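You operate a simulated robot arm through the tools that you are given. There is no shell and no other tool.

The job below is to be done with a simulated two-armed robot. You get a single attempt, and the scene is never put back.

JOB
Fill the empty bath to its FILL line and leave the violet-stained pipe piece soaking in bubbling water.
Fine: it stands in the basket; close the fill knob before the basket goes down. Set down upright: what you pick out.

It is judged by the outcome, as a careful person would: the job done as asked, and still so three seconds after it is handed in. It fails if anything else is knocked over, pushed out of place, dropped, spilled or broken.

ROBOT AND FRAMES
Two 6-joint arms with fingered hands on one trunk that stands fixed in place. Base frame: the origin is at the foot of the trunk, x ahead of it, y to its left, z up. Units: mm, rad, N and s.
The left shoulder is at [20, 157, 829], the right one opposite. With the tool pointing down near the work surface each hand reaches from about 100 to 820 mm from the base axis, measured 20 degrees to its own side. Payload 4.1 kg a hand.
The tool frame of a hand sits at the grasp point between the pads (the TCP): z along the fingers, y along the line on which they close. The tips reach 33 mm beyond it. The gripper opens to 112 mm; its body begins 39 mm behind the TCP. The gripper is a hand of 4 fingers: y runs from the thumb to the fingers, the wrist lies at [-16, -118, -200] in the tool frame, and closing takes about 1.5 s.
Orientation is that of the tool frame in the base frame, as [roll, pitch, yaw] about the fixed x, y, z axes, in that order (R = Rz(yaw) Ry(pitch) Rx(roll)). With the fingers straight down and the wrist toward the robot, the tool's x, y and z point along [0, 1, 0], [1, 0, 0] and [0, 0, -1] of the base frame.

CONTROLS
- The arms move only by the tool arm_command. It takes "left_plan", "right_plan" or both (then of equal length, played together; a hand with none holds still); each is a list that holds one entry, the list of rows, each a list of 7 numbers: the shift along the base's x, y, z in units of 300 mm (1.0 is 300 mm), then the turn, a rotation vector about the base's x, y, z in units of 60 degrees (1.0 is 60 degrees), then the finger opening in mm, from 0 to 112. In form: [[[x, y, z, ax, ay, az, jaw], ...]]. A call has 1 to 20 rows; each row is the pose to reach, as a shift and turn from the pose commanded when the call began. A call with a number of a shift or a turn outside -1 to 1 is refused whole. A row lasts 0.2 s, in which the tool goes at most 50 mm and 0.15 rad; a call with a longer step from one row to the next is refused whole, and so is a gripper value outside its range. A pose out of reach is approached as far as the arm can. The call stops where the force on the tool passes 70 N (or 10 N more than at its start, if that is more) or the arm is blocked; 0.2 s more then pass. The fingers move at their own pace (about 72 mm/s each) and stop on an object; they squeeze with about 22 N. The grip force told is the motor's: it shows also when the fingers shut on nothing. Time passes only in rows, and 0.2 s behind the last, so rows that repeat a pose let the fingers close. The reply holds the time, the measured pose of the TCP, the force on the tool along the base axes, the opening and the grip force, in the units named above and with some noise, with the torque about the TCP (base axes, N m) and any sound that the robot's microphone picked up.
- Cameras (640 x 400 px; columns grow to the right, rows downward): "scene" is now at [58.9, -9, 1471.1]; the picture's right is [-0.08, -1.00, 0.00], its down [-0.48, 0.04, -0.88] and it looks along [0.88, -0.07, -0.48] (base axes); focal length 362 px, centre (320, 200). "left" rides on the left gripper at [-66, -89, -130] in its tool frame; the picture's right is [-0.79, -0.29, 0.54], its down [0.55, -0.71, 0.43] and it looks along [0.26, 0.64, 0.72] (tool axes); focal length 247 px, centre (320, 200). "right" rides on the right gripper at [66, -89, -130] in its tool frame; the picture's right is [-0.79, 0.29, -0.54], its down [-0.55, -0.71, 0.44] and it looks along [-0.26, 0.64, 0.72] (tool axes); focal length 247 px, centre (320, 200). There is no depth. A picture from a camera that has moved, and an enlarged one, comes with that camera's place and axes in the base frame and with its lens.
- get_image(camera): a new picture of that camera. The clock stands still meanwhile.
- preshape(shape, hand): the hand has 4 fingers and takes this shape, open, in about a second: jaw (thumb against the fingers, like two jaws); tri (thumb and two fingers); tip (a fingertip pinch); poke (one finger out to press); point (the index stretched); flat (the hand flat); cup (the hand cupped); fist (a fist). The gripper value then closes the fingers along that shape, each until it touches; the sizes above hold for jaw. It gives what a move gives, with no picture.
- turn_head(pan, tilt): turns the head with the scene camera to pan (to the left, within 1.501 rad either way) and tilt (down, from -0.506 to 1.204), counted from straight ahead of the robot. It gives what a move gives.
- close_up(camera, box): a new picture of the part [left, top, right, bottom] of that camera's present view, enlarged. The clock stands still meanwhile.
- close_job(): hands the job in; it is judged then, once.

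Nothing tells you positions but the pictures and the camera data. Unless the task says otherwise, let go and move clear before handing in.

The tools are called after ">>>" by a JSON object that holds its "fn" and its "kwargs". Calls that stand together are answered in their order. arm_command: Moves the arms, as the interface text tells. Its arguments: {"type":"object","properties":{"left_plan":{"type":"array"},"right_plan":{"type":"array"}},"required":[]} The other tools are called the same way: preshape (shape, hand) gives the hand a shape; turn_head (pan, tilt) turns the head that bears the scene camera; get_image (camera) takes a picture; close_up (camera, box) takes an enlarged picture of a part of a camera's view; close_job () hands the job in.

At the start:

```text
time: 0.0
left_tcp_pos: [383.9, 85.3, 1262.2]
left_tcp_rot: [3.138, 0.004, 1.396]
left_ft_force: [0.1, 0.2, -0.1]
left_wrist_torque: [-0.02, 0.02, -0.01]
left_grip_width: 111.9
left_gripper_force: 0.0
left_shape: jaw
right_tcp_pos: [334.3, -205.2, 1317.8]
right_tcp_rot: [3.141, -0.001, 1.395]
right_ft_force: [-0.1, 0.0, 0.5]
right_wrist_torque: [0.03, -0.01, -0.02]
right_grip_width: 111.7
right_gripper_force: 0.1
right_shape: jaw
head pan, tilt (commanded): [-0.08, 0.497]
```

scene: 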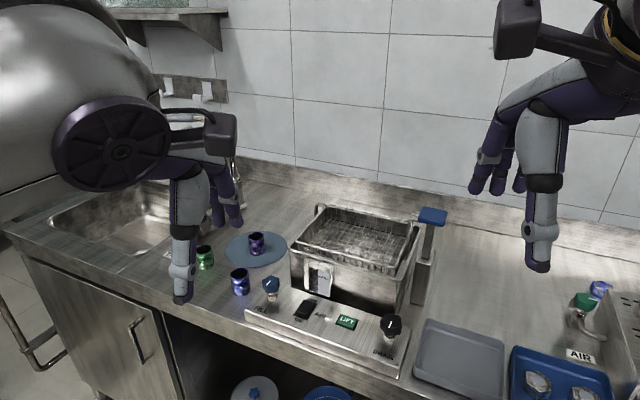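
right: 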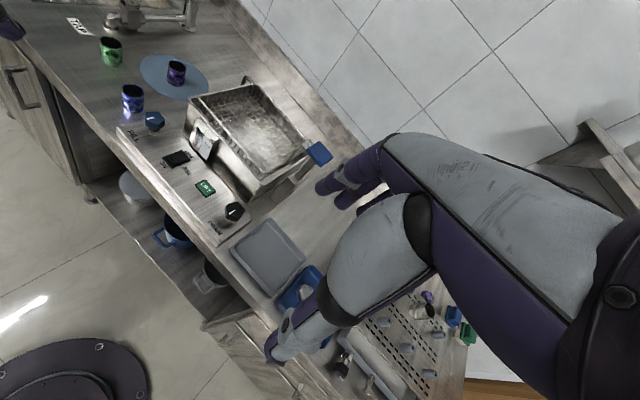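
left: 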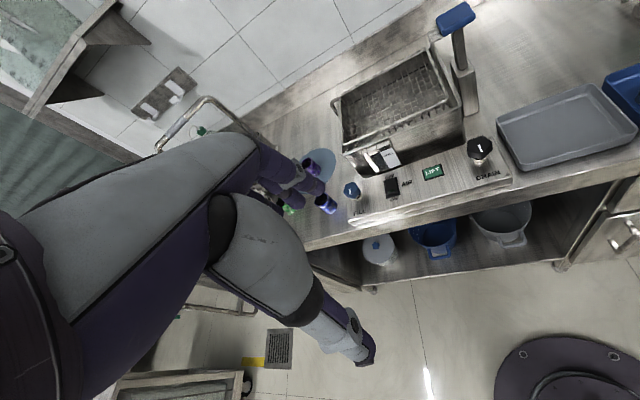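

I see a bath with a basket on the counter ahead, a control panel with FILL knob, AIR switch, LIFT button and DRAIN knob, and several stained pipe pieces to the left of it. I'll take enlarged pictures first to read the labels and find the violet one.

>>> {"fn": "close_up", "kwargs": {"camera": "scene", "box": [180, 190, 460, 380]}}

>>> {"fn": "close_up", "kwargs": {"camera": "scene", "box": [170, 210, 330, 320]}}

>>> {"fn": "close_up", "kwargs": {"camera": "right", "box": [60, 0, 360, 260]}}

>>> {"fn": "close_up", "kwargs": {"camera": "left", "box": [270, 0, 560, 260]}}

```text
2.11 times, centred on (320, 285) of scene
camera zoom: at [58.9, -9.0, 1471.1], right [-0.08, -1.0, 0.0], down [-0.48, 0.04, -0.88], along [0.88, -0.07, -0.48], focal length 762 px, centre (320, 21)
```

zoom: 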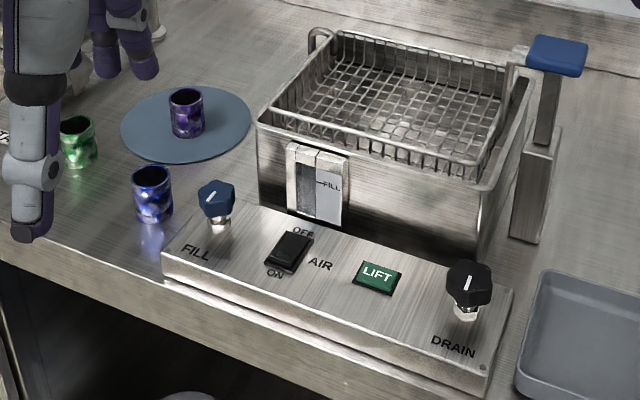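

```text
3.64 times, centred on (250, 265) of scene
camera zoom: at [58.9, -9.0, 1471.1], right [-0.08, -1.0, 0.0], down [-0.48, 0.04, -0.88], along [0.88, -0.07, -0.48], focal length 1317 px, centre (574, -36)
```

zoom: 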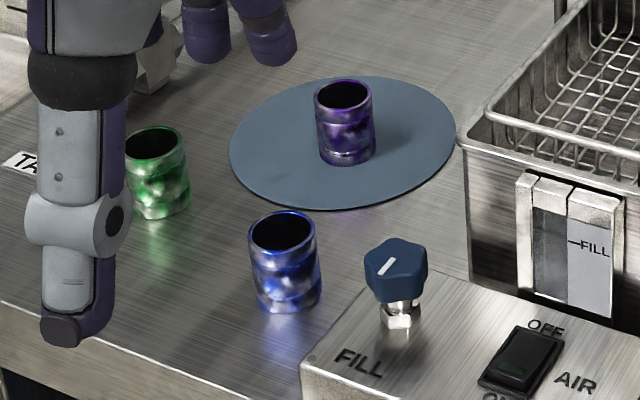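

```text
1.54 times, centred on (210, 130) of right
camera zoom: at [258.3, -123.8, 1450.0], right [0.14, -0.83, 0.54], down [-0.8, -0.42, -0.44], along [0.59, -0.37, -0.72], focal length 380 px, centre (489, 308)
```

zoom: 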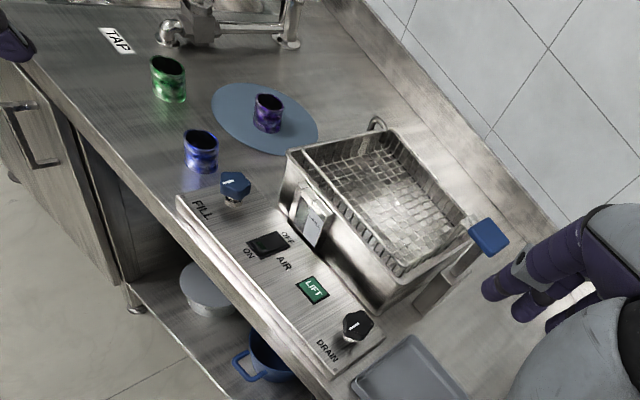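

```text
1.54 times, centred on (415, 130) of left
camera zoom: at [284.0, 37.1, 1391.8], right [-0.42, -0.73, -0.54], down [-0.6, 0.67, -0.44], along [0.68, 0.14, -0.72], focal length 380 px, centre (174, 308)
```

zoom: 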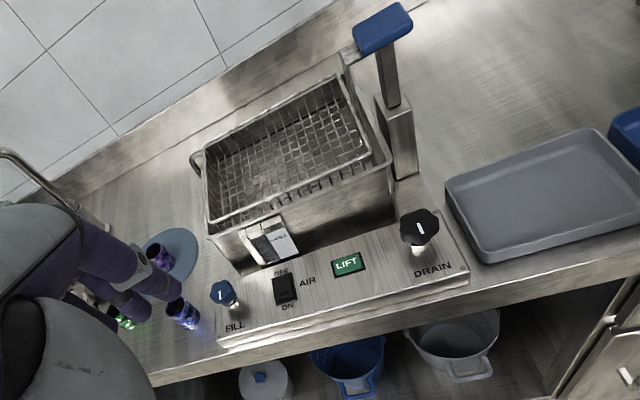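

The violet piece seems to stand on a round blue mat left of the bath. I'll turn the head to look over the rest of the counter, including what is on the right.

>>> {"fn": "turn_head", "kwargs": {"pan": -0.6, "tilt": 0.6}}

>>> {"fn": "get_image", "kwargs": {"camera": "scene"}}

>>> {"fn": "turn_head", "kwargs": {"pan": 0.1, "tilt": 0.8}}

>>> {"fn": "get_image", "kwargs": {"camera": "scene"}}

```text
time: 0.9
left_tcp_pos: [382.4, 85.6, 1261.4]
left_tcp_rot: [3.137, 0.0, 1.395]
left_ft_force: [0.4, 0.0, -0.5]
left_wrist_torque: [0.0, 0.01, 0.01]
left_grip_width: 111.5
left_gripper_force: 0.0
left_shape: jaw
right_tcp_pos: [334.6, -205.2, 1320.0]
right_tcp_rot: [-3.141, 0.0, 1.396]
right_ft_force: [-0.6, 0.3, 0.4]
right_wrist_torque: [0.03, 0.02, 0.0]
right_grip_width: 111.4
right_gripper_force: 0.0
right_shape: jaw
head pan, tilt (commanded): [-0.6, 0.6]
```

```text
taken
camera scene: at [41.2, -51.6, 1461.9], right [-0.56, -0.83, 0.0], down [-0.47, 0.32, -0.83], along [0.68, -0.47, -0.56], focal length 362 px, centre (320, 200)
```

scene: 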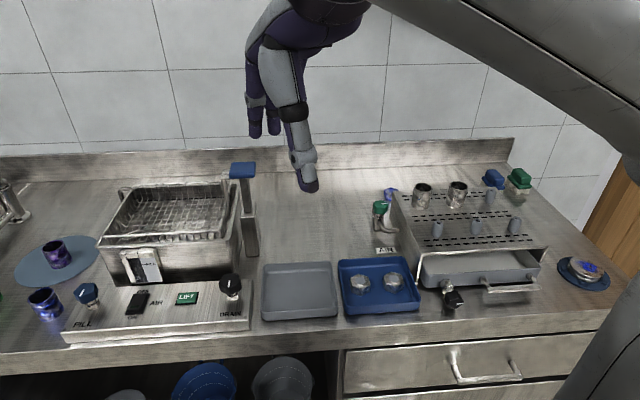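

```text
time: 2.0
left_tcp_pos: [383.2, 85.7, 1260.4]
left_tcp_rot: [3.137, 0.001, 1.394]
left_ft_force: [-0.1, 0.0, 0.3]
left_wrist_torque: [0.02, 0.02, 0.0]
left_grip_width: 111.9
left_gripper_force: 0.1
left_shape: jaw
right_tcp_pos: [334.9, -203.9, 1320.2]
right_tcp_rot: [-3.141, 0.001, 1.394]
right_ft_force: [0.6, -0.4, -0.3]
right_wrist_torque: [-0.03, 0.02, 0.02]
right_grip_width: 111.5
right_gripper_force: 0.1
right_shape: jaw
head pan, tilt (commanded): [0.099, 0.799]
```

```text
taken
camera scene: at [48.5, 6.2, 1445.1], right [0.1, -1.0, 0.0], down [-0.71, -0.07, -0.7], along [0.69, 0.07, -0.72], focal length 362 px, centre (320, 200)
```

scene: 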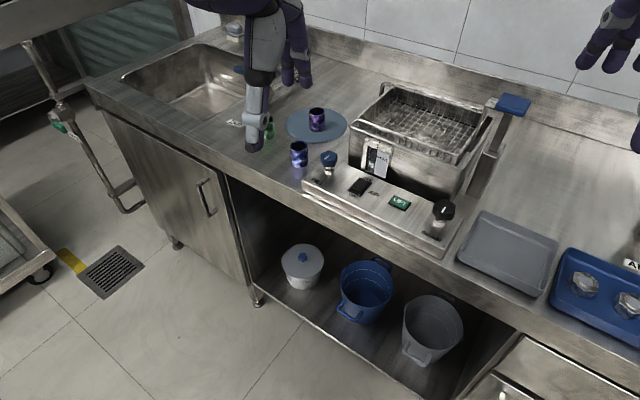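

The knob, switch, lift button and drain knob sit on a raised panel in front of the bath. I'll enlarge each one, and the basket and lift, to judge their states.

>>> {"fn": "close_up", "kwargs": {"camera": "scene", "box": [340, 70, 540, 195]}}

>>> {"fn": "close_up", "kwargs": {"camera": "scene", "box": [300, 140, 396, 200]}}

>>> {"fn": "close_up", "kwargs": {"camera": "scene", "box": [380, 180, 476, 240]}}

>>> {"fn": "close_up", "kwargs": {"camera": "scene", "box": [230, 90, 390, 190]}}

```text
3.20 times, centred on (440, 132) of scene
camera zoom: at [48.5, 6.2, 1445.1], right [0.1, -1.0, 0.0], down [-0.71, -0.07, -0.7], along [0.69, 0.07, -0.72], focal length 1159 px, centre (-64, 416)
```

zoom: 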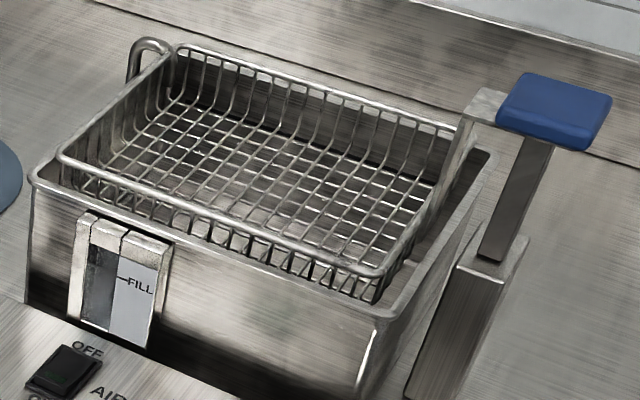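

```text
6.67 times, centred on (348, 170) of scene
camera zoom: at [48.5, 6.2, 1445.1], right [0.1, -1.0, 0.0], down [-0.71, -0.07, -0.7], along [0.69, 0.07, -0.72], focal length 2415 px, centre (133, 400)
```

zoom: 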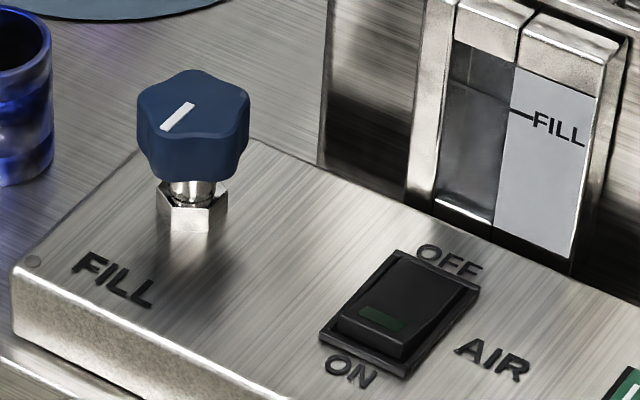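

```text
6.67 times, centred on (428, 210) of scene
camera zoom: at [48.5, 6.2, 1445.1], right [0.1, -1.0, 0.0], down [-0.71, -0.07, -0.7], along [0.69, 0.07, -0.72], focal length 2415 px, centre (-400, 133)
```

zoom: 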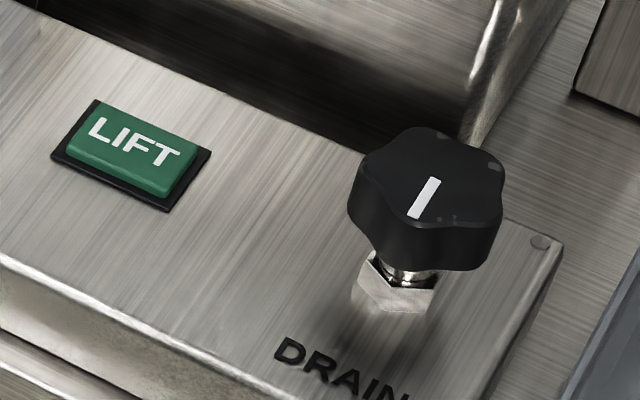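

```text
4.00 times, centred on (310, 140) of scene
camera zoom: at [48.5, 6.2, 1445.1], right [0.1, -1.0, 0.0], down [-0.71, -0.07, -0.7], along [0.69, 0.07, -0.72], focal length 1449 px, centre (360, 440)
```

zoom: 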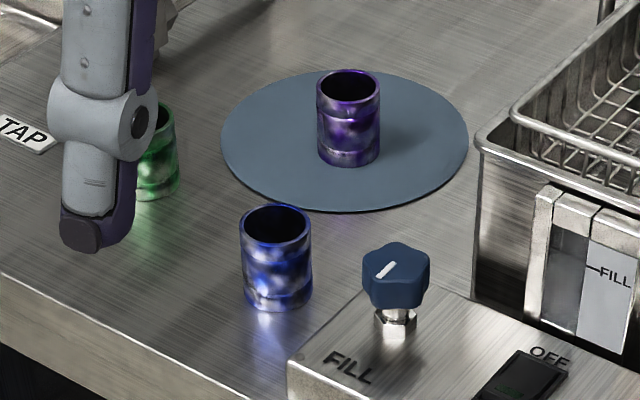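

The violet piece stands on the blue disc at about (847, 92), base z about 892, and the bath is centred near (708, -140), turned about 30 degrees. Next I'll check the right side of the counter for anything that matters: the second AIR label and any other violet item.

>>> {"fn": "turn_head", "kwargs": {"pan": -0.6, "tilt": 0.6}}

>>> {"fn": "close_up", "kwargs": {"camera": "scene", "box": [340, 160, 500, 260]}}

>>> {"fn": "close_up", "kwargs": {"camera": "scene", "box": [420, 150, 640, 310]}}

>>> {"fn": "close_up", "kwargs": {"camera": "scene", "box": [90, 150, 282, 270]}}

>>> {"fn": "close_up", "kwargs": {"camera": "scene", "box": [230, 90, 340, 200]}}

```text
time: 3.1
left_tcp_pos: [383.9, 87.3, 1260.9]
left_tcp_rot: [3.139, 0.002, 1.393]
left_ft_force: [-0.4, 0.1, -0.8]
left_wrist_torque: [-0.01, 0.03, 0.0]
left_grip_width: 111.3
left_gripper_force: 0.0
left_shape: jaw
right_tcp_pos: [335.2, -204.8, 1320.1]
right_tcp_rot: [3.141, 0.001, 1.394]
right_ft_force: [-0.5, 0.7, -0.1]
right_wrist_torque: [0.03, -0.02, -0.03]
right_grip_width: 111.6
right_gripper_force: 0.1
right_shape: jaw
head pan, tilt (commanded): [-0.6, 0.6]
```

```text
4.00 times, centred on (420, 210) of scene
camera zoom: at [41.2, -51.6, 1461.9], right [-0.56, -0.83, 0.0], down [-0.47, 0.32, -0.82], along [0.68, -0.47, -0.57], focal length 1449 px, centre (-80, 160)
```

zoom: 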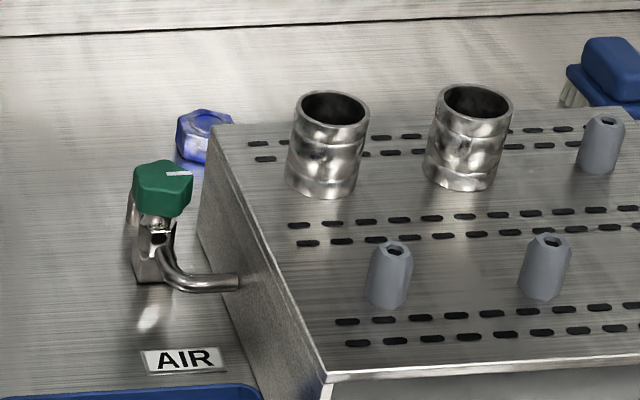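

```text
2.50 times, centred on (530, 230) of scene
camera zoom: at [41.2, -51.6, 1461.9], right [-0.56, -0.83, 0.0], down [-0.47, 0.32, -0.82], along [0.68, -0.47, -0.57], focal length 906 px, centre (-205, 125)
```

zoom: 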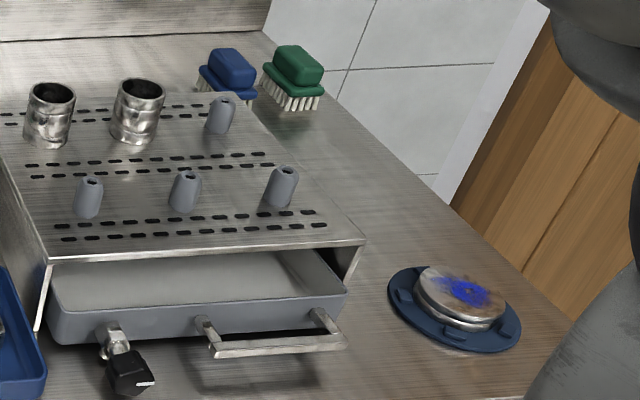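

```text
3.33 times, centred on (186, 210) of scene
camera zoom: at [41.2, -51.6, 1461.9], right [-0.56, -0.83, 0.0], down [-0.47, 0.32, -0.82], along [0.68, -0.47, -0.57], focal length 1207 px, centre (767, 167)
```

zoom: 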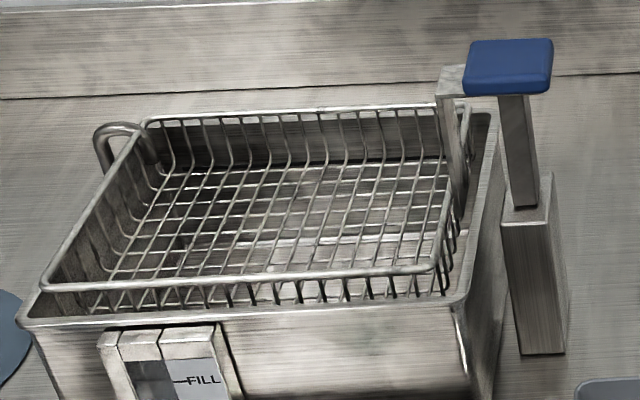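

```text
3.64 times, centred on (285, 145) of scene
camera zoom: at [41.2, -51.6, 1461.9], right [-0.56, -0.83, 0.0], down [-0.47, 0.32, -0.82], along [0.68, -0.47, -0.57], focal length 1317 px, centre (447, 400)
```

zoom: 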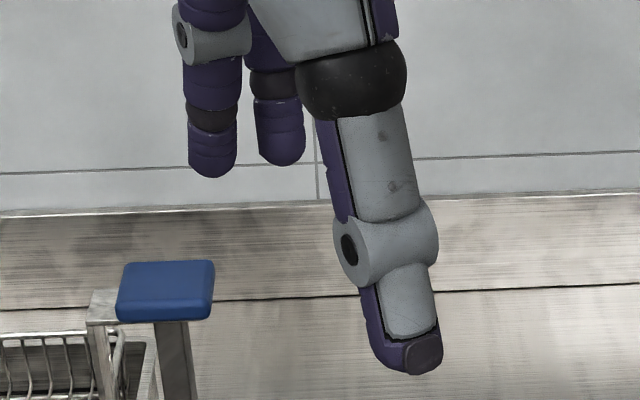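

Nothing else violet is loose on the right (two clean pieces, a blue nut, a compressed-air tap), so the violet piece on the disc is the one. Now I'll see what the slimmer hand shapes look like before planning the grasp.

>>> {"fn": "turn_head", "kwargs": {"pan": 0.0, "tilt": 0.35}}

>>> {"fn": "get_image", "kwargs": {"camera": "scene"}}

>>> {"fn": "preshape", "kwargs": {"shape": "tip", "hand": "left"}}

>>> {"fn": "preshape", "kwargs": {"shape": "tri", "hand": "right"}}

>>> {"fn": "get_image", "kwargs": {"camera": "scene"}}

>>> {"fn": "get_image", "kwargs": {"camera": "left"}}

>>> {"fn": "get_image", "kwargs": {"camera": "right"}}

```text
time: 4.1
left_tcp_pos: [382.7, 85.9, 1260.7]
left_tcp_rot: [3.139, 0.002, 1.394]
left_ft_force: [0.2, 0.7, 0.0]
left_wrist_torque: [0.0, 0.02, 0.03]
left_grip_width: 111.5
left_gripper_force: 0.1
left_shape: jaw
right_tcp_pos: [335.1, -204.4, 1319.3]
right_tcp_rot: [3.14, 0.0, 1.394]
right_ft_force: [0.9, 0.3, -0.9]
right_wrist_torque: [0.0, -0.01, 0.0]
right_grip_width: 111.6
right_gripper_force: 0.0
right_shape: jaw
head pan, tilt (commanded): [0.0, 0.351]
```

```text
taken
camera scene: at [61.3, -1.8, 1484.7], right [0.0, -1.0, 0.0], down [-0.34, 0.0, -0.94], along [0.94, 0.0, -0.34], focal length 362 px, centre (320, 200)
```

scene: 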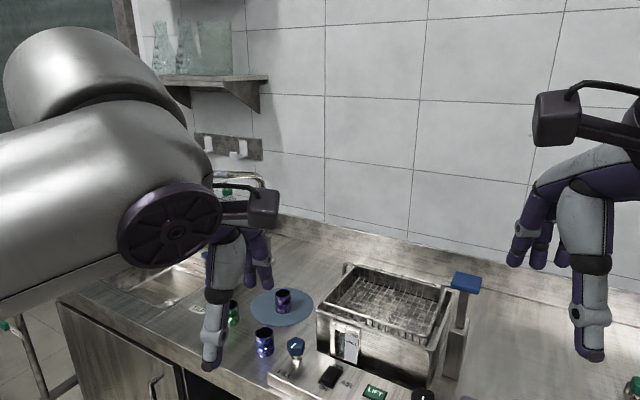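

```text
time: 5.0
left_tcp_pos: [382.4, 85.6, 1261.2]
left_tcp_rot: [3.138, 0.001, 1.396]
left_ft_force: [-0.7, 0.0, 0.9]
left_wrist_torque: [0.01, -0.02, 0.0]
left_grip_width: 111.6
left_gripper_force: 0.1
left_shape: tip
right_tcp_pos: [334.3, -204.7, 1319.7]
right_tcp_rot: [3.141, -0.001, 1.395]
right_ft_force: [0.0, -0.1, -0.3]
right_wrist_torque: [-0.03, 0.01, 0.02]
right_grip_width: 111.5
right_gripper_force: 0.0
right_shape: jaw
head pan, tilt (commanded): [0.0, 0.351]
```

```text
time: 5.9
left_tcp_pos: [382.6, 85.3, 1262.0]
left_tcp_rot: [3.138, 0.001, 1.395]
left_ft_force: [-0.5, 0.2, -0.2]
left_wrist_torque: [0.01, -0.01, 0.03]
left_grip_width: 111.8
left_gripper_force: 0.0
left_shape: tip
right_tcp_pos: [335.2, -205.3, 1318.8]
right_tcp_rot: [3.141, 0.0, 1.396]
right_ft_force: [0.7, -0.6, -0.5]
right_wrist_torque: [0.01, 0.01, 0.03]
right_grip_width: 111.7
right_gripper_force: 0.0
right_shape: tri
head pan, tilt (commanded): [0.0, 0.351]
```

```text
taken
camera scene: at [61.3, -1.7, 1484.7], right [0.0, -1.0, 0.0], down [-0.34, 0.0, -0.94], along [0.94, 0.0, -0.34], focal length 362 px, centre (320, 200)
```

scene: 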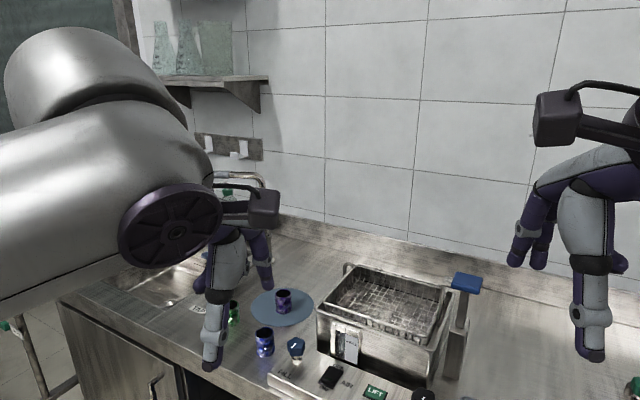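

```text
taken
camera left: at [284.0, 37.1, 1391.8], right [-0.42, -0.73, -0.54], down [-0.6, 0.67, -0.44], along [0.68, 0.14, -0.72], focal length 247 px, centre (320, 200)
```

left: 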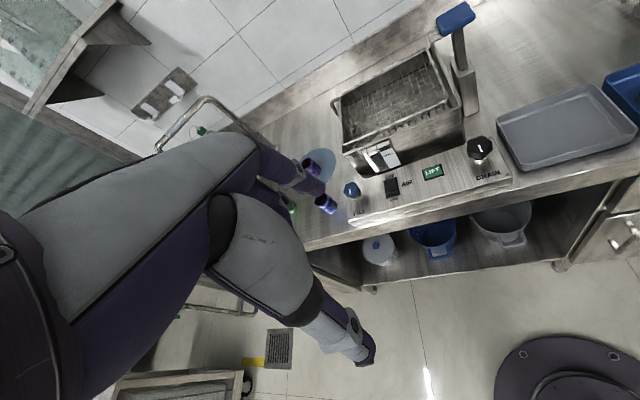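

```text
taken
camera right: at [258.3, -123.8, 1450.0], right [0.14, -0.83, 0.54], down [-0.8, -0.42, -0.44], along [0.59, -0.37, -0.72], focal length 247 px, centre (320, 200)
```

right: 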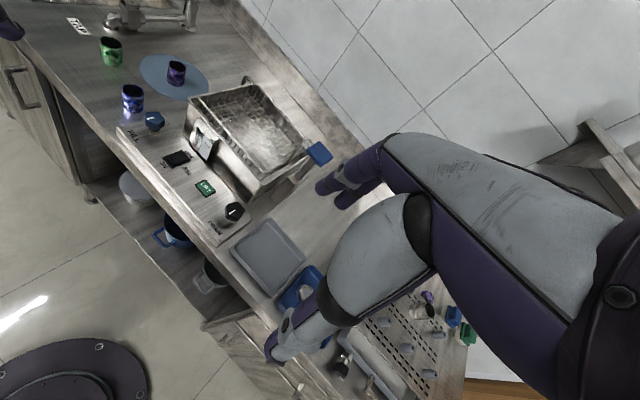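

The tip shape leaves thumb and index, which is slim. I'll half-close both hands in free air to see where their pads sit relative to the TCP.

>>> {"fn": "arm_command", "kwargs": {"left_plan": [[[0, 0, 0, 0, 0, 0, 40], [0, 0, 0, 0, 0, 0, 40], [0, 0, 0, 0, 0, 0, 40], [0, 0, 0, 0, 0, 0, 40], [0, 0, 0, 0, 0, 0, 40], [0, 0, 0, 0, 0, 0, 40]]], "right_plan": [[[0, 0, 0, 0, 0, 0, 40], [0, 0, 0, 0, 0, 0, 40], [0, 0, 0, 0, 0, 0, 40], [0, 0, 0, 0, 0, 0, 40], [0, 0, 0, 0, 0, 0, 40], [0, 0, 0, 0, 0, 0, 40]]]}}

>>> {"fn": "close_up", "kwargs": {"camera": "scene", "box": [150, 180, 342, 400]}}

>>> {"fn": "close_up", "kwargs": {"camera": "scene", "box": [480, 160, 640, 400]}}

>>> {"fn": "get_image", "kwargs": {"camera": "left"}}

>>> {"fn": "get_image", "kwargs": {"camera": "right"}}

```text
time: 7.3
left_tcp_pos: [384.3, 86.8, 1260.5]
left_tcp_rot: [3.138, 0.002, 1.394]
left_ft_force: [-0.4, -0.8, 0.0]
left_wrist_torque: [0.03, 0.01, 0.03]
left_grip_width: 40.4
left_gripper_force: 0.1
left_shape: tip
right_tcp_pos: [334.9, -205.2, 1319.1]
right_tcp_rot: [3.141, 0.002, 1.393]
right_ft_force: [0.6, 1.0, 0.6]
right_wrist_torque: [-0.02, -0.03, -0.03]
right_grip_width: 40.3
right_gripper_force: 0.1
right_shape: tri
head pan, tilt (commanded): [0.0, 0.351]
```

```text
1.82 times, centred on (246, 290) of scene
camera zoom: at [61.3, -1.7, 1484.7], right [0.0, -1.0, 0.0], down [-0.34, 0.0, -0.94], along [0.94, 0.0, -0.34], focal length 658 px, centre (454, 36)
```

zoom: 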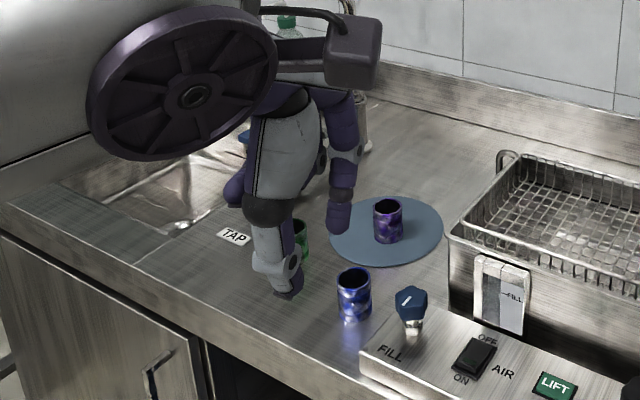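

```text
1.67 times, centred on (560, 280) of scene
camera zoom: at [61.3, -1.7, 1484.7], right [0.0, -1.0, 0.0], down [-0.34, 0.0, -0.94], along [0.94, 0.0, -0.34], focal length 604 px, centre (-80, 67)
```

zoom: 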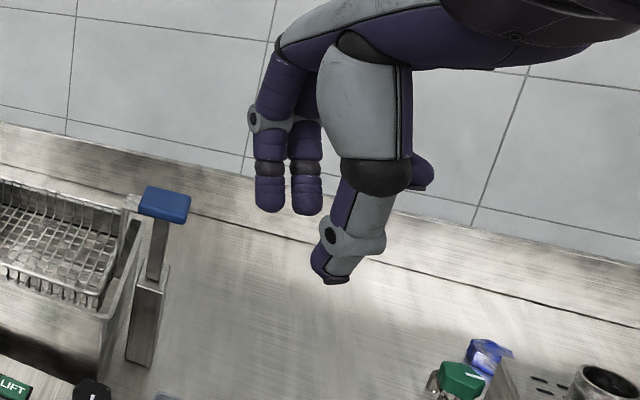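

```text
taken
camera left: at [284.0, 37.1, 1391.8], right [-0.42, -0.73, -0.54], down [-0.6, 0.67, -0.44], along [0.68, 0.14, -0.72], focal length 247 px, centre (320, 200)
```

left: 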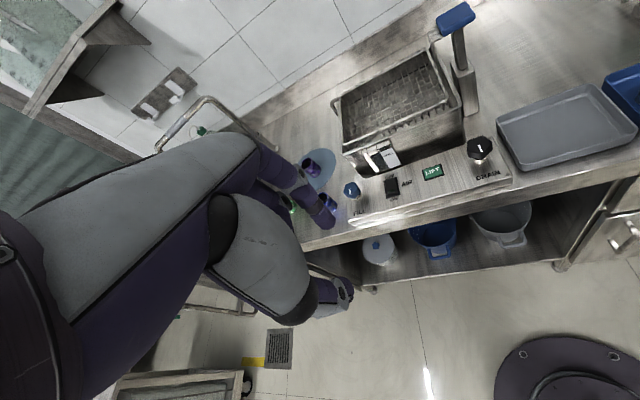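

```text
taken
camera right: at [258.3, -123.8, 1450.0], right [0.14, -0.83, 0.54], down [-0.8, -0.42, -0.44], along [0.59, -0.37, -0.72], focal length 247 px, centre (320, 200)
```

right: 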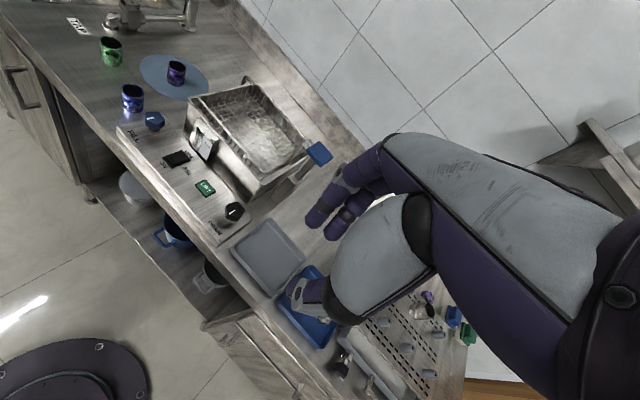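

In the tip shape the thumb and index meet close to the TCP line (index about 13 mm to the medial side), while tri straddles it with two fingers and the thumb. I'll use the tri shape for the pipe, and first test that the left arm can reach with a tilted tool, starting with yaw and a move forward in free air.

>>> {"fn": "preshape", "kwargs": {"shape": "tri", "hand": "left"}}

>>> {"fn": "arm_command", "kwargs": {"left_plan": [[[0.09, 0.018, -0.033, 0, 0, -0.0865, 80], [0.18, 0.037, -0.067, 0, 0, -0.173, 80], [0.27, 0.055, -0.1, 0, 0, -0.26, 80], [0.36, 0.074, -0.133, 0, 0, -0.346, 80], [0.45, 0.092, -0.167, 0, 0, -0.4325, 80], [0.54, 0.11, -0.2, 0, 0, -0.519, 80], [0.63, 0.129, -0.233, 0, 0, -0.6055, 80], [0.72, 0.147, -0.267, 0, 0, -0.692, 80], [0.72, 0.147, -0.267, 0, 0, -0.692, 80]]]}}

>>> {"fn": "get_image", "kwargs": {"camera": "scene"}}

```text
time: 8.2
left_tcp_pos: [384.0, 86.1, 1260.6]
left_tcp_rot: [3.138, 0.002, 1.394]
left_ft_force: [-0.5, -0.2, 0.6]
left_wrist_torque: [0.03, 0.01, 0.01]
left_grip_width: 111.4
left_gripper_force: 0.1
left_shape: tri
right_tcp_pos: [334.5, -205.5, 1319.0]
right_tcp_rot: [-3.141, 0.0, 1.395]
right_ft_force: [0.0, 0.3, 0.8]
right_wrist_torque: [0.01, 0.0, -0.01]
right_grip_width: 40.5
right_gripper_force: 0.1
right_shape: tri
head pan, tilt (commanded): [0.0, 0.351]
```

```text
time: 10.2
left_tcp_pos: [599.7, 131.8, 1180.1]
left_tcp_rot: [3.139, 0.002, 0.669]
left_ft_force: [-0.2, 0.4, -0.7]
left_wrist_torque: [-0.01, 0.01, 0.0]
left_grip_width: 80.2
left_gripper_force: 0.1
left_shape: tri
right_tcp_pos: [334.8, -204.9, 1318.8]
right_tcp_rot: [3.141, -0.001, 1.395]
right_ft_force: [1.2, -0.7, -0.3]
right_wrist_torque: [0.02, 0.0, -0.03]
right_grip_width: 40.2
right_gripper_force: 0.0
right_shape: tri
head pan, tilt (commanded): [0.0, 0.351]
```

```text
taken
camera scene: at [61.1, -1.7, 1484.7], right [0.0, -1.0, 0.0], down [-0.34, 0.0, -0.94], along [0.94, 0.0, -0.34], focal length 362 px, centre (320, 200)
```

scene: 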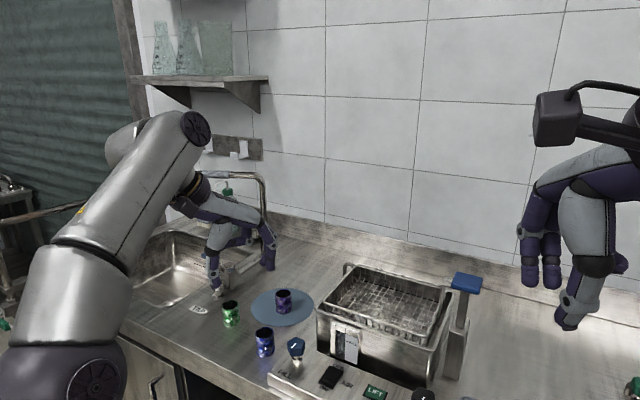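

The arm went where asked. Now I tilt the tool 40 degrees forward and move nearer to the piece, staying high.

>>> {"fn": "arm_command", "kwargs": {"left_plan": [[[0.057, -0.034, -0.043, 0.059, -0.0746, 0, 80], [0.114, -0.069, -0.086, 0.1186, -0.149, 0, 80], [0.171, -0.103, -0.129, 0.178, -0.224, 0, 80], [0.229, -0.137, -0.171, 0.237, -0.298, 0, 80], [0.286, -0.171, -0.214, 0.296, -0.373, 0, 80], [0.343, -0.206, -0.257, 0.356, -0.447, 0, 80], [0.4, -0.24, -0.3, 0.415, -0.522, 0, 80], [0.4, -0.24, -0.3, 0.415, -0.522, 0, 80]]]}}

>>> {"fn": "get_image", "kwargs": {"camera": "scene"}}

>>> {"fn": "get_image", "kwargs": {"camera": "left"}}

```text
time: 12.0
left_tcp_pos: [720.9, 55.8, 1092.1]
left_tcp_rot: [3.139, -0.698, 0.67]
left_ft_force: [0.3, 0.3, -0.1]
left_wrist_torque: [0.02, 0.0, 0.0]
left_grip_width: 80.3
left_gripper_force: 0.1
left_shape: tri
right_tcp_pos: [334.0, -204.4, 1320.5]
right_tcp_rot: [-3.141, 0.0, 1.393]
right_ft_force: [0.1, -1.0, -0.1]
right_wrist_torque: [0.0, 0.0, 0.01]
right_grip_width: 40.1
right_gripper_force: 0.0
right_shape: tri
head pan, tilt (commanded): [0.0, 0.351]
```

```text
taken
camera scene: at [61.2, -1.7, 1484.7], right [0.0, -1.0, 0.0], down [-0.34, 0.0, -0.94], along [0.94, 0.0, -0.34], focal length 362 px, centre (320, 200)
```

scene: 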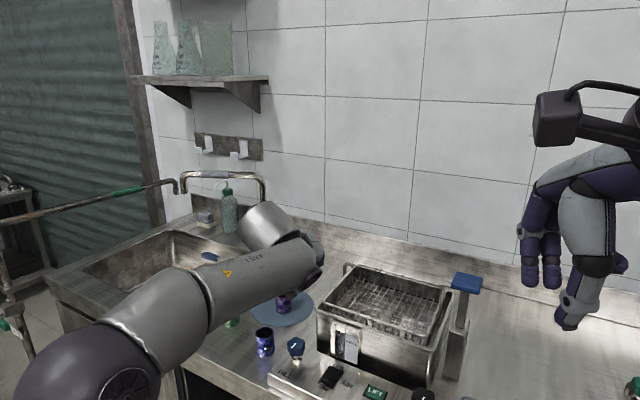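

```text
taken
camera left: at [560.0, 44.1, 1149.8], right [-0.38, 0.06, -0.92], down [0.11, 0.99, 0.02], along [0.92, -0.1, -0.39], focal length 247 px, centre (320, 200)
```

left: 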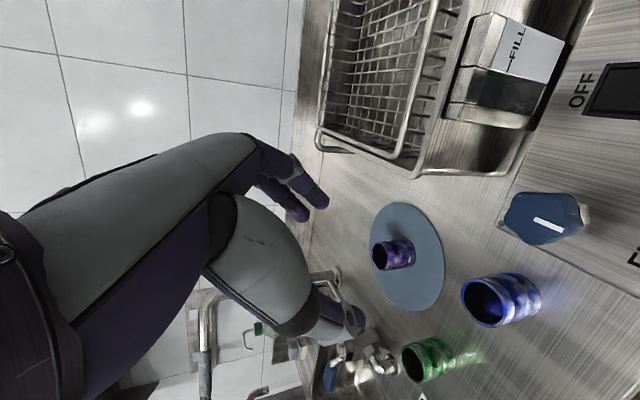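

The tilted reach works, and the left camera puts the violet piece at about (846, 91), agreeing with my earlier estimate. Next I go to a pre-grasp point 90 mm back along the tool axis and look again.

>>> {"fn": "arm_command", "kwargs": {"left_plan": [[[0.061, -0.005, -0.072, 0, 0, 0, 84], [0.122, -0.01, -0.144, 0, 0, 0, 84], [0.183, -0.015, -0.216, 0, 0, 0, 84], [0.243, -0.022, -0.288, 0, 0, 0, 84], [0.243, -0.022, -0.288, 0, 0, 0, 84]]]}}

>>> {"fn": "get_image", "kwargs": {"camera": "left"}}

>>> {"fn": "close_up", "kwargs": {"camera": "left", "box": [220, 120, 480, 380]}}

>>> {"fn": "get_image", "kwargs": {"camera": "right"}}

```text
time: 13.2
left_tcp_pos: [790.6, 51.8, 1003.6]
left_tcp_rot: [3.138, -0.695, 0.671]
left_ft_force: [0.4, -0.6, -0.3]
left_wrist_torque: [-0.01, 0.01, 0.0]
left_grip_width: 83.5
left_gripper_force: 0.1
left_shape: tri
right_tcp_pos: [334.7, -205.5, 1318.6]
right_tcp_rot: [3.141, -0.001, 1.395]
right_ft_force: [0.1, -0.1, -0.2]
right_wrist_torque: [-0.02, 0.0, 0.01]
right_grip_width: 40.5
right_gripper_force: 0.1
right_shape: tri
head pan, tilt (commanded): [0.0, 0.351]
```

```text
taken
camera left: at [631.0, 39.1, 1062.5], right [-0.38, 0.06, -0.92], down [0.11, 0.99, 0.02], along [0.92, -0.1, -0.39], focal length 247 px, centre (320, 200)
```

left: 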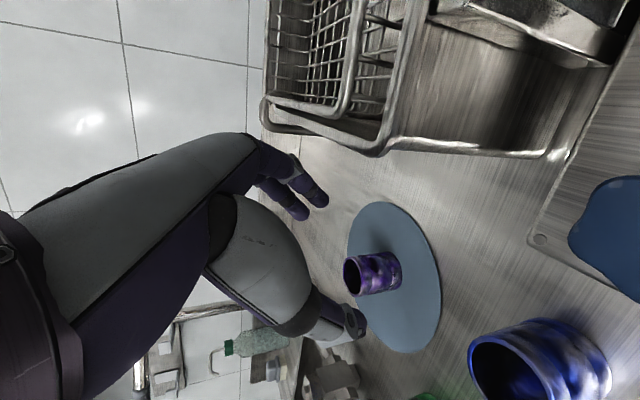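

```text
1.54 times, centred on (350, 250) of left
camera zoom: at [631.0, 39.1, 1062.5], right [-0.38, 0.06, -0.92], down [0.11, 0.99, 0.02], along [0.92, -0.1, -0.39], focal length 380 px, centre (274, 123)
```

zoom: 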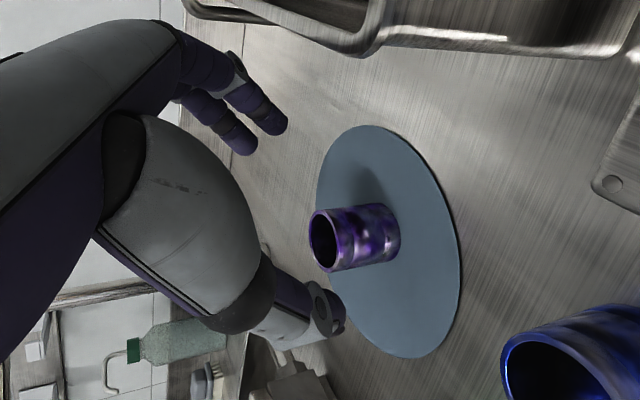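

```text
taken
camera right: at [258.2, -123.8, 1450.0], right [0.14, -0.83, 0.54], down [-0.8, -0.42, -0.44], along [0.59, -0.37, -0.72], focal length 247 px, centre (320, 200)
```

right: 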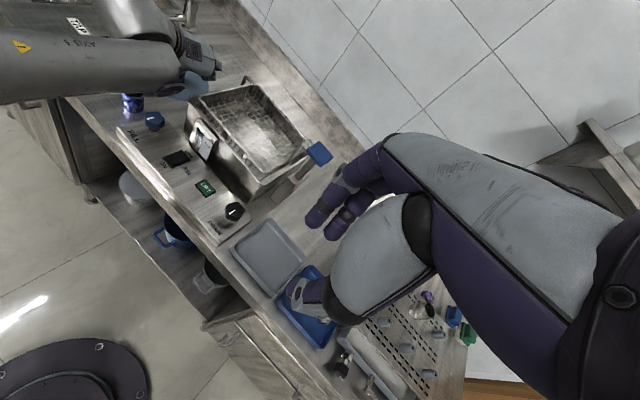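

The aim looks right: the grasp point lines up with the piece's upper half. I'll advance along the tool axis with the fingers open, then check before closing.

>>> {"fn": "arm_command", "kwargs": {"left_plan": [[[0.03, 0.022, -0.044, 0, 0, 0, 84], [0.06, 0.045, -0.088, 0, 0, 0, 84], [0.092, 0.068, -0.134, 0, 0, 0, 84], [0.125, 0.092, -0.18, 0, 0, 0, 84], [0.157, 0.115, -0.227, 0, 0, 0, 84], [0.157, 0.115, -0.227, 0, 0, 0, 84]]]}}

>>> {"fn": "get_image", "kwargs": {"camera": "left"}}

>>> {"fn": "close_up", "kwargs": {"camera": "left", "box": [220, 120, 420, 370]}}

>>> {"fn": "get_image", "kwargs": {"camera": "scene"}}

```text
time: 14.6
left_tcp_pos: [830.2, 85.3, 934.9]
left_tcp_rot: [3.14, -0.698, 0.67]
left_ft_force: [-0.4, 0.3, -0.5]
left_wrist_torque: [0.0, -0.01, 0.0]
left_grip_width: 83.9
left_gripper_force: 0.0
left_shape: tri
left hand out of reach, approached as far as the arm can: row 4, 5, 6
right_tcp_pos: [334.7, -206.1, 1320.6]
right_tcp_rot: [3.141, 0.0, 1.395]
right_ft_force: [0.6, -0.6, -0.5]
right_wrist_torque: [0.02, 0.0, 0.0]
right_grip_width: 40.2
right_gripper_force: 0.1
right_shape: tri
head pan, tilt (commanded): [0.0, 0.351]
```

```text
taken
camera left: at [670.2, 72.5, 993.2], right [-0.38, 0.06, -0.92], down [0.11, 0.99, 0.02], along [0.92, -0.1, -0.39], focal length 247 px, centre (320, 200)
```

left: 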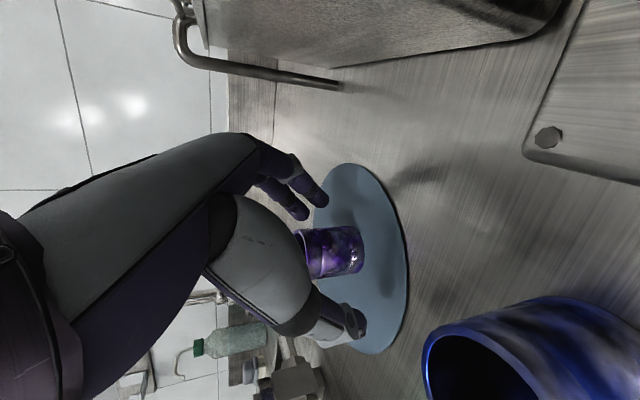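

```text
1.60 times, centred on (320, 245) of left
camera zoom: at [670.2, 72.5, 993.2], right [-0.38, 0.06, -0.92], down [0.11, 0.99, 0.02], along [0.92, -0.1, -0.39], focal length 395 px, centre (320, 128)
```

zoom: 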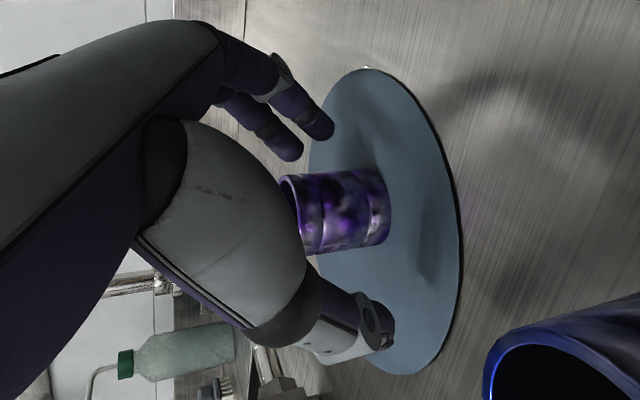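

```text
taken
camera scene: at [61.5, -1.8, 1484.7], right [0.0, -1.0, 0.0], down [-0.34, 0.0, -0.94], along [0.94, 0.0, -0.34], focal length 362 px, centre (320, 200)
```

scene: 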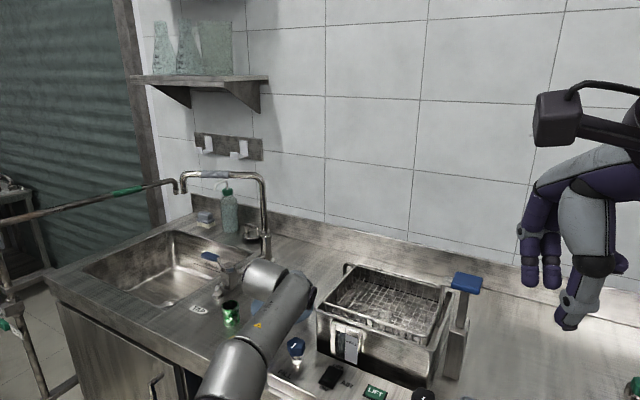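

The arm stopped about 9 mm short in x at its reach limit, with nothing touched yet. Tilting 4 degrees more should gain the missing reach while the camera stays clear of the fill knob.

>>> {"fn": "arm_command", "kwargs": {"left_plan": [[[0, 0, 0, 0.0208, -0.0261, 0, 84], [0, 0, 0, 0.0415, -0.0522, 0, 84], [0, 0, 0, 0.0415, -0.0522, 0, 84]]]}}

>>> {"fn": "close_up", "kwargs": {"camera": "left", "box": [220, 120, 420, 370]}}

```text
time: 15.4
left_tcp_pos: [831.0, 85.5, 934.8]
left_tcp_rot: [3.141, -0.768, 0.668]
left_ft_force: [0.1, 0.1, 0.3]
left_wrist_torque: [0.01, 0.02, 0.01]
left_grip_width: 83.7
left_gripper_force: 0.0
left_shape: tri
right_tcp_pos: [334.8, -204.8, 1319.7]
right_tcp_rot: [3.141, 0.0, 1.393]
right_ft_force: [0.0, -0.1, 0.4]
right_wrist_torque: [0.01, -0.01, -0.05]
right_grip_width: 40.3
right_gripper_force: 0.1
right_shape: tri
head pan, tilt (commanded): [0.0, 0.351]
```

```text
1.60 times, centred on (320, 245) of left
camera zoom: at [667.9, 70.0, 983.4], right [-0.33, 0.1, -0.94], down [0.11, 0.99, 0.07], along [0.94, -0.08, -0.34], focal length 395 px, centre (320, 128)
```

zoom: 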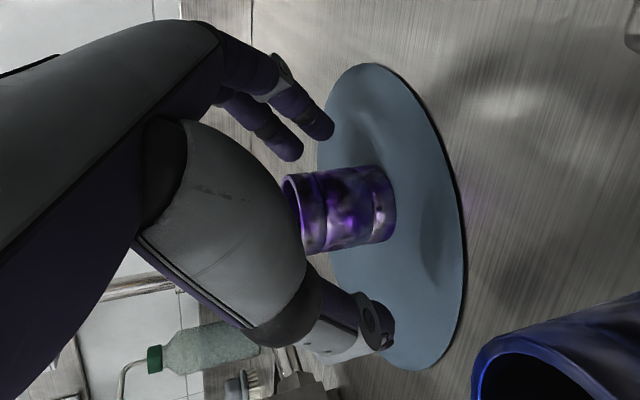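

The commanded pose is clipped to what was reached, so I now shift the remaining 9 mm forward.

>>> {"fn": "arm_command", "kwargs": {"left_plan": [[[0.015, 0.001, 0, 0, 0, 0, 84], [0.03, 0.002, 0, 0, 0, 0, 84], [0.03, 0.002, 0, 0, 0, 0, 84]]]}}

>>> {"fn": "close_up", "kwargs": {"camera": "left", "box": [220, 120, 420, 370]}}

>>> {"fn": "turn_head", "kwargs": {"pan": 0.1, "tilt": 0.7}}

>>> {"fn": "get_image", "kwargs": {"camera": "scene"}}

```text
time: 16.2
left_tcp_pos: [839.1, 85.5, 933.9]
left_tcp_rot: [-3.141, -0.765, 0.667]
left_ft_force: [0.7, 0.1, -0.1]
left_wrist_torque: [0.03, -0.01, -0.01]
left_grip_width: 83.6
left_gripper_force: 0.1
left_shape: tri
right_tcp_pos: [333.7, -205.7, 1318.9]
right_tcp_rot: [3.141, 0.001, 1.394]
right_ft_force: [0.9, 0.0, 0.1]
right_wrist_torque: [-0.01, -0.02, 0.01]
right_grip_width: 40.4
right_gripper_force: 0.1
right_shape: tri
head pan, tilt (commanded): [0.0, 0.351]
```

```text
1.60 times, centred on (320, 245) of left
camera zoom: at [676.9, 70.3, 982.4], right [-0.33, 0.1, -0.94], down [0.11, 0.99, 0.07], along [0.94, -0.08, -0.34], focal length 395 px, centre (320, 128)
```

zoom: 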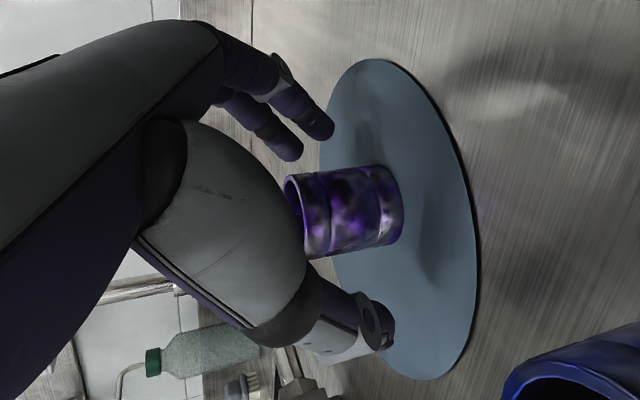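

```text
time: 17.0
left_tcp_pos: [839.5, 85.1, 934.5]
left_tcp_rot: [3.138, -0.766, 0.668]
left_ft_force: [0.7, -1.1, 0.3]
left_wrist_torque: [0.01, 0.01, -0.01]
left_grip_width: 83.9
left_gripper_force: 0.1
left_shape: tri
right_tcp_pos: [334.7, -204.3, 1318.7]
right_tcp_rot: [-3.141, 0.0, 1.396]
right_ft_force: [-0.9, -0.4, -0.4]
right_wrist_torque: [0.0, 0.0, -0.04]
right_grip_width: 40.5
right_gripper_force: 0.1
right_shape: tri
head pan, tilt (commanded): [0.099, 0.7]
```

```text
taken
camera scene: at [52.8, 6.7, 1453.4], right [0.1, -1.0, 0.0], down [-0.64, -0.06, -0.77], along [0.76, 0.08, -0.64], focal length 362 px, centre (320, 200)
```

scene: 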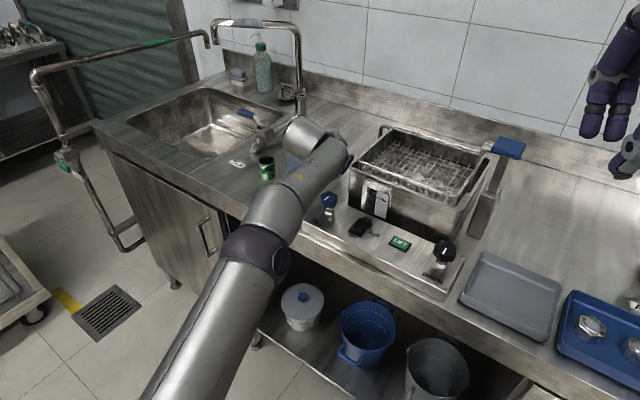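

The piece sits between thumb and the two fingers with nothing touched. I close the hand on it now.

>>> {"fn": "arm_command", "kwargs": {"left_plan": [[[0, 0, 0, 0, 0, 0, 60], [0, 0, 0, 0, 0, 0, 50], [0, 0, 0, 0, 0, 0, 44], [0, 0, 0, 0, 0, 0, 38], [0, 0, 0, 0, 0, 0, 30], [0, 0, 0, 0, 0, 0, 20], [0, 0, 0, 0, 0, 0, 20], [0, 0, 0, 0, 0, 0, 20], [0, 0, 0, 0, 0, 0, 20]]]}}

>>> {"fn": "close_up", "kwargs": {"camera": "left", "box": [220, 120, 420, 370]}}

```text
time: 19.0
left_tcp_pos: [838.5, 85.5, 933.6]
left_tcp_rot: [3.139, -0.766, 0.668]
left_ft_force: [-0.6, -1.6, 2.2]
left_wrist_torque: [-0.02, 0.02, -0.02]
left_grip_width: 31.1
left_gripper_force: 21.9
left_shape: tri
right_tcp_pos: [333.9, -204.8, 1318.6]
right_tcp_rot: [3.141, 0.001, 1.394]
right_ft_force: [0.3, 0.4, 0.4]
right_wrist_torque: [-0.02, 0.02, -0.01]
right_grip_width: 40.9
right_gripper_force: 0.1
right_shape: tri
head pan, tilt (commanded): [0.099, 0.7]
```

```text
1.60 times, centred on (320, 245) of left
camera zoom: at [676.9, 70.3, 982.4], right [-0.33, 0.1, -0.94], down [0.11, 0.99, 0.07], along [0.94, -0.08, -0.34], focal length 395 px, centre (320, 128)
```

zoom: 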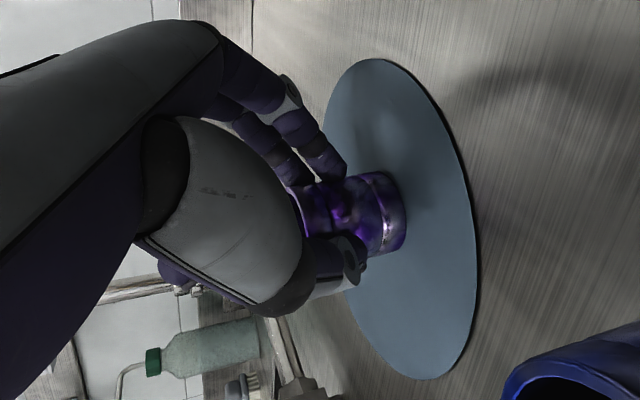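

The grip holds at about 22 N on the tube. I lift it with a small retreat so the arm stays in reach, then check.

>>> {"fn": "arm_command", "kwargs": {"left_plan": [[[-0.0067, 0, 0.0167, 0, 0, 0, 20], [-0.0267, -0.0067, 0.05, 0, 0, 0, 20], [-0.06, -0.0167, 0.0933, 0, 0, 0, 20], [-0.1, -0.0267, 0.14, 0, 0, 0, 20], [-0.15, -0.04, 0.1933, 0, 0, 0, 20], [-0.2, -0.0567, 0.25, 0, 0, 0, 20], [-0.26, -0.0733, 0.3167, 0, 0, 0, 20], [-0.26, -0.0733, 0.3167, 0, 0, 0, 20]]]}}

>>> {"fn": "get_image", "kwargs": {"camera": "left"}}

>>> {"fn": "close_up", "kwargs": {"camera": "left", "box": [220, 120, 420, 370]}}

>>> {"fn": "get_image", "kwargs": {"camera": "scene"}}

```text
time: 20.8
left_tcp_pos: [762.3, 64.5, 1031.1]
left_tcp_rot: [-3.14, -0.766, 0.668]
left_ft_force: [0.3, 1.3, -1.3]
left_wrist_torque: [-0.04, 0.04, -0.02]
left_grip_width: 30.4
left_gripper_force: 22.3
left_shape: tri
right_tcp_pos: [333.9, -204.7, 1318.6]
right_tcp_rot: [3.141, -0.001, 1.395]
right_ft_force: [0.6, -0.3, -0.3]
right_wrist_torque: [0.01, 0.04, 0.02]
right_grip_width: 40.4
right_gripper_force: 0.1
right_shape: tri
head pan, tilt (commanded): [0.099, 0.7]
```

```text
taken
camera left: at [599.2, 49.8, 1079.1], right [-0.33, 0.1, -0.94], down [0.11, 0.99, 0.07], along [0.94, -0.08, -0.34], focal length 247 px, centre (320, 200)
```

left: 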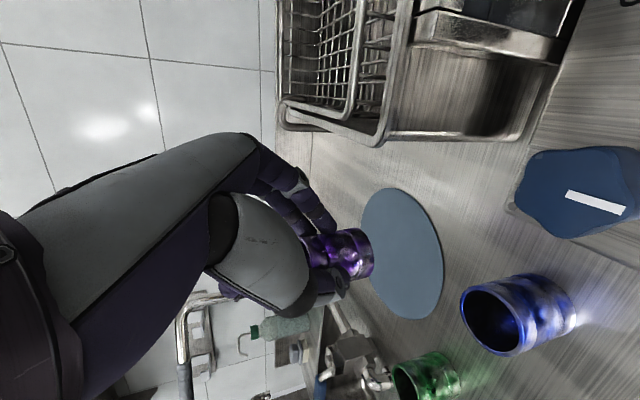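

```text
1.60 times, centred on (320, 245) of left
camera zoom: at [599.2, 49.8, 1079.1], right [-0.33, 0.1, -0.94], down [0.11, 0.99, 0.07], along [0.94, -0.08, -0.34], focal length 395 px, centre (320, 128)
```

zoom: 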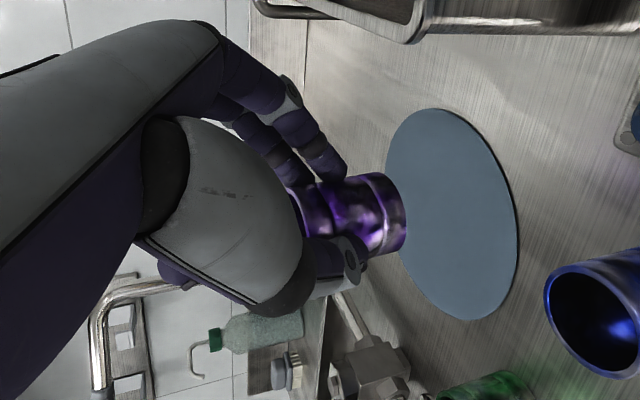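

```text
taken
camera scene: at [52.9, 6.7, 1453.3], right [0.1, -1.0, 0.0], down [-0.64, -0.06, -0.76], along [0.76, 0.08, -0.64], focal length 362 px, centre (320, 200)
```

scene: 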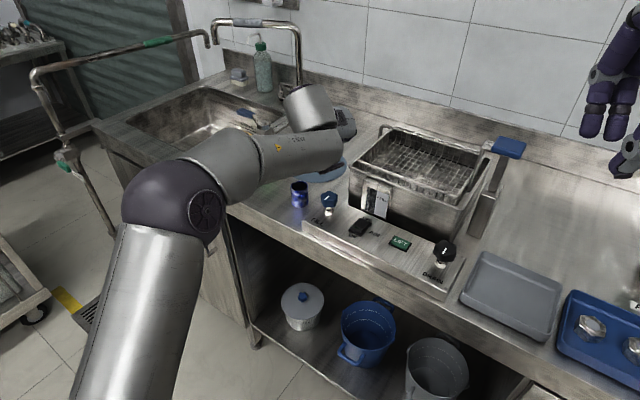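

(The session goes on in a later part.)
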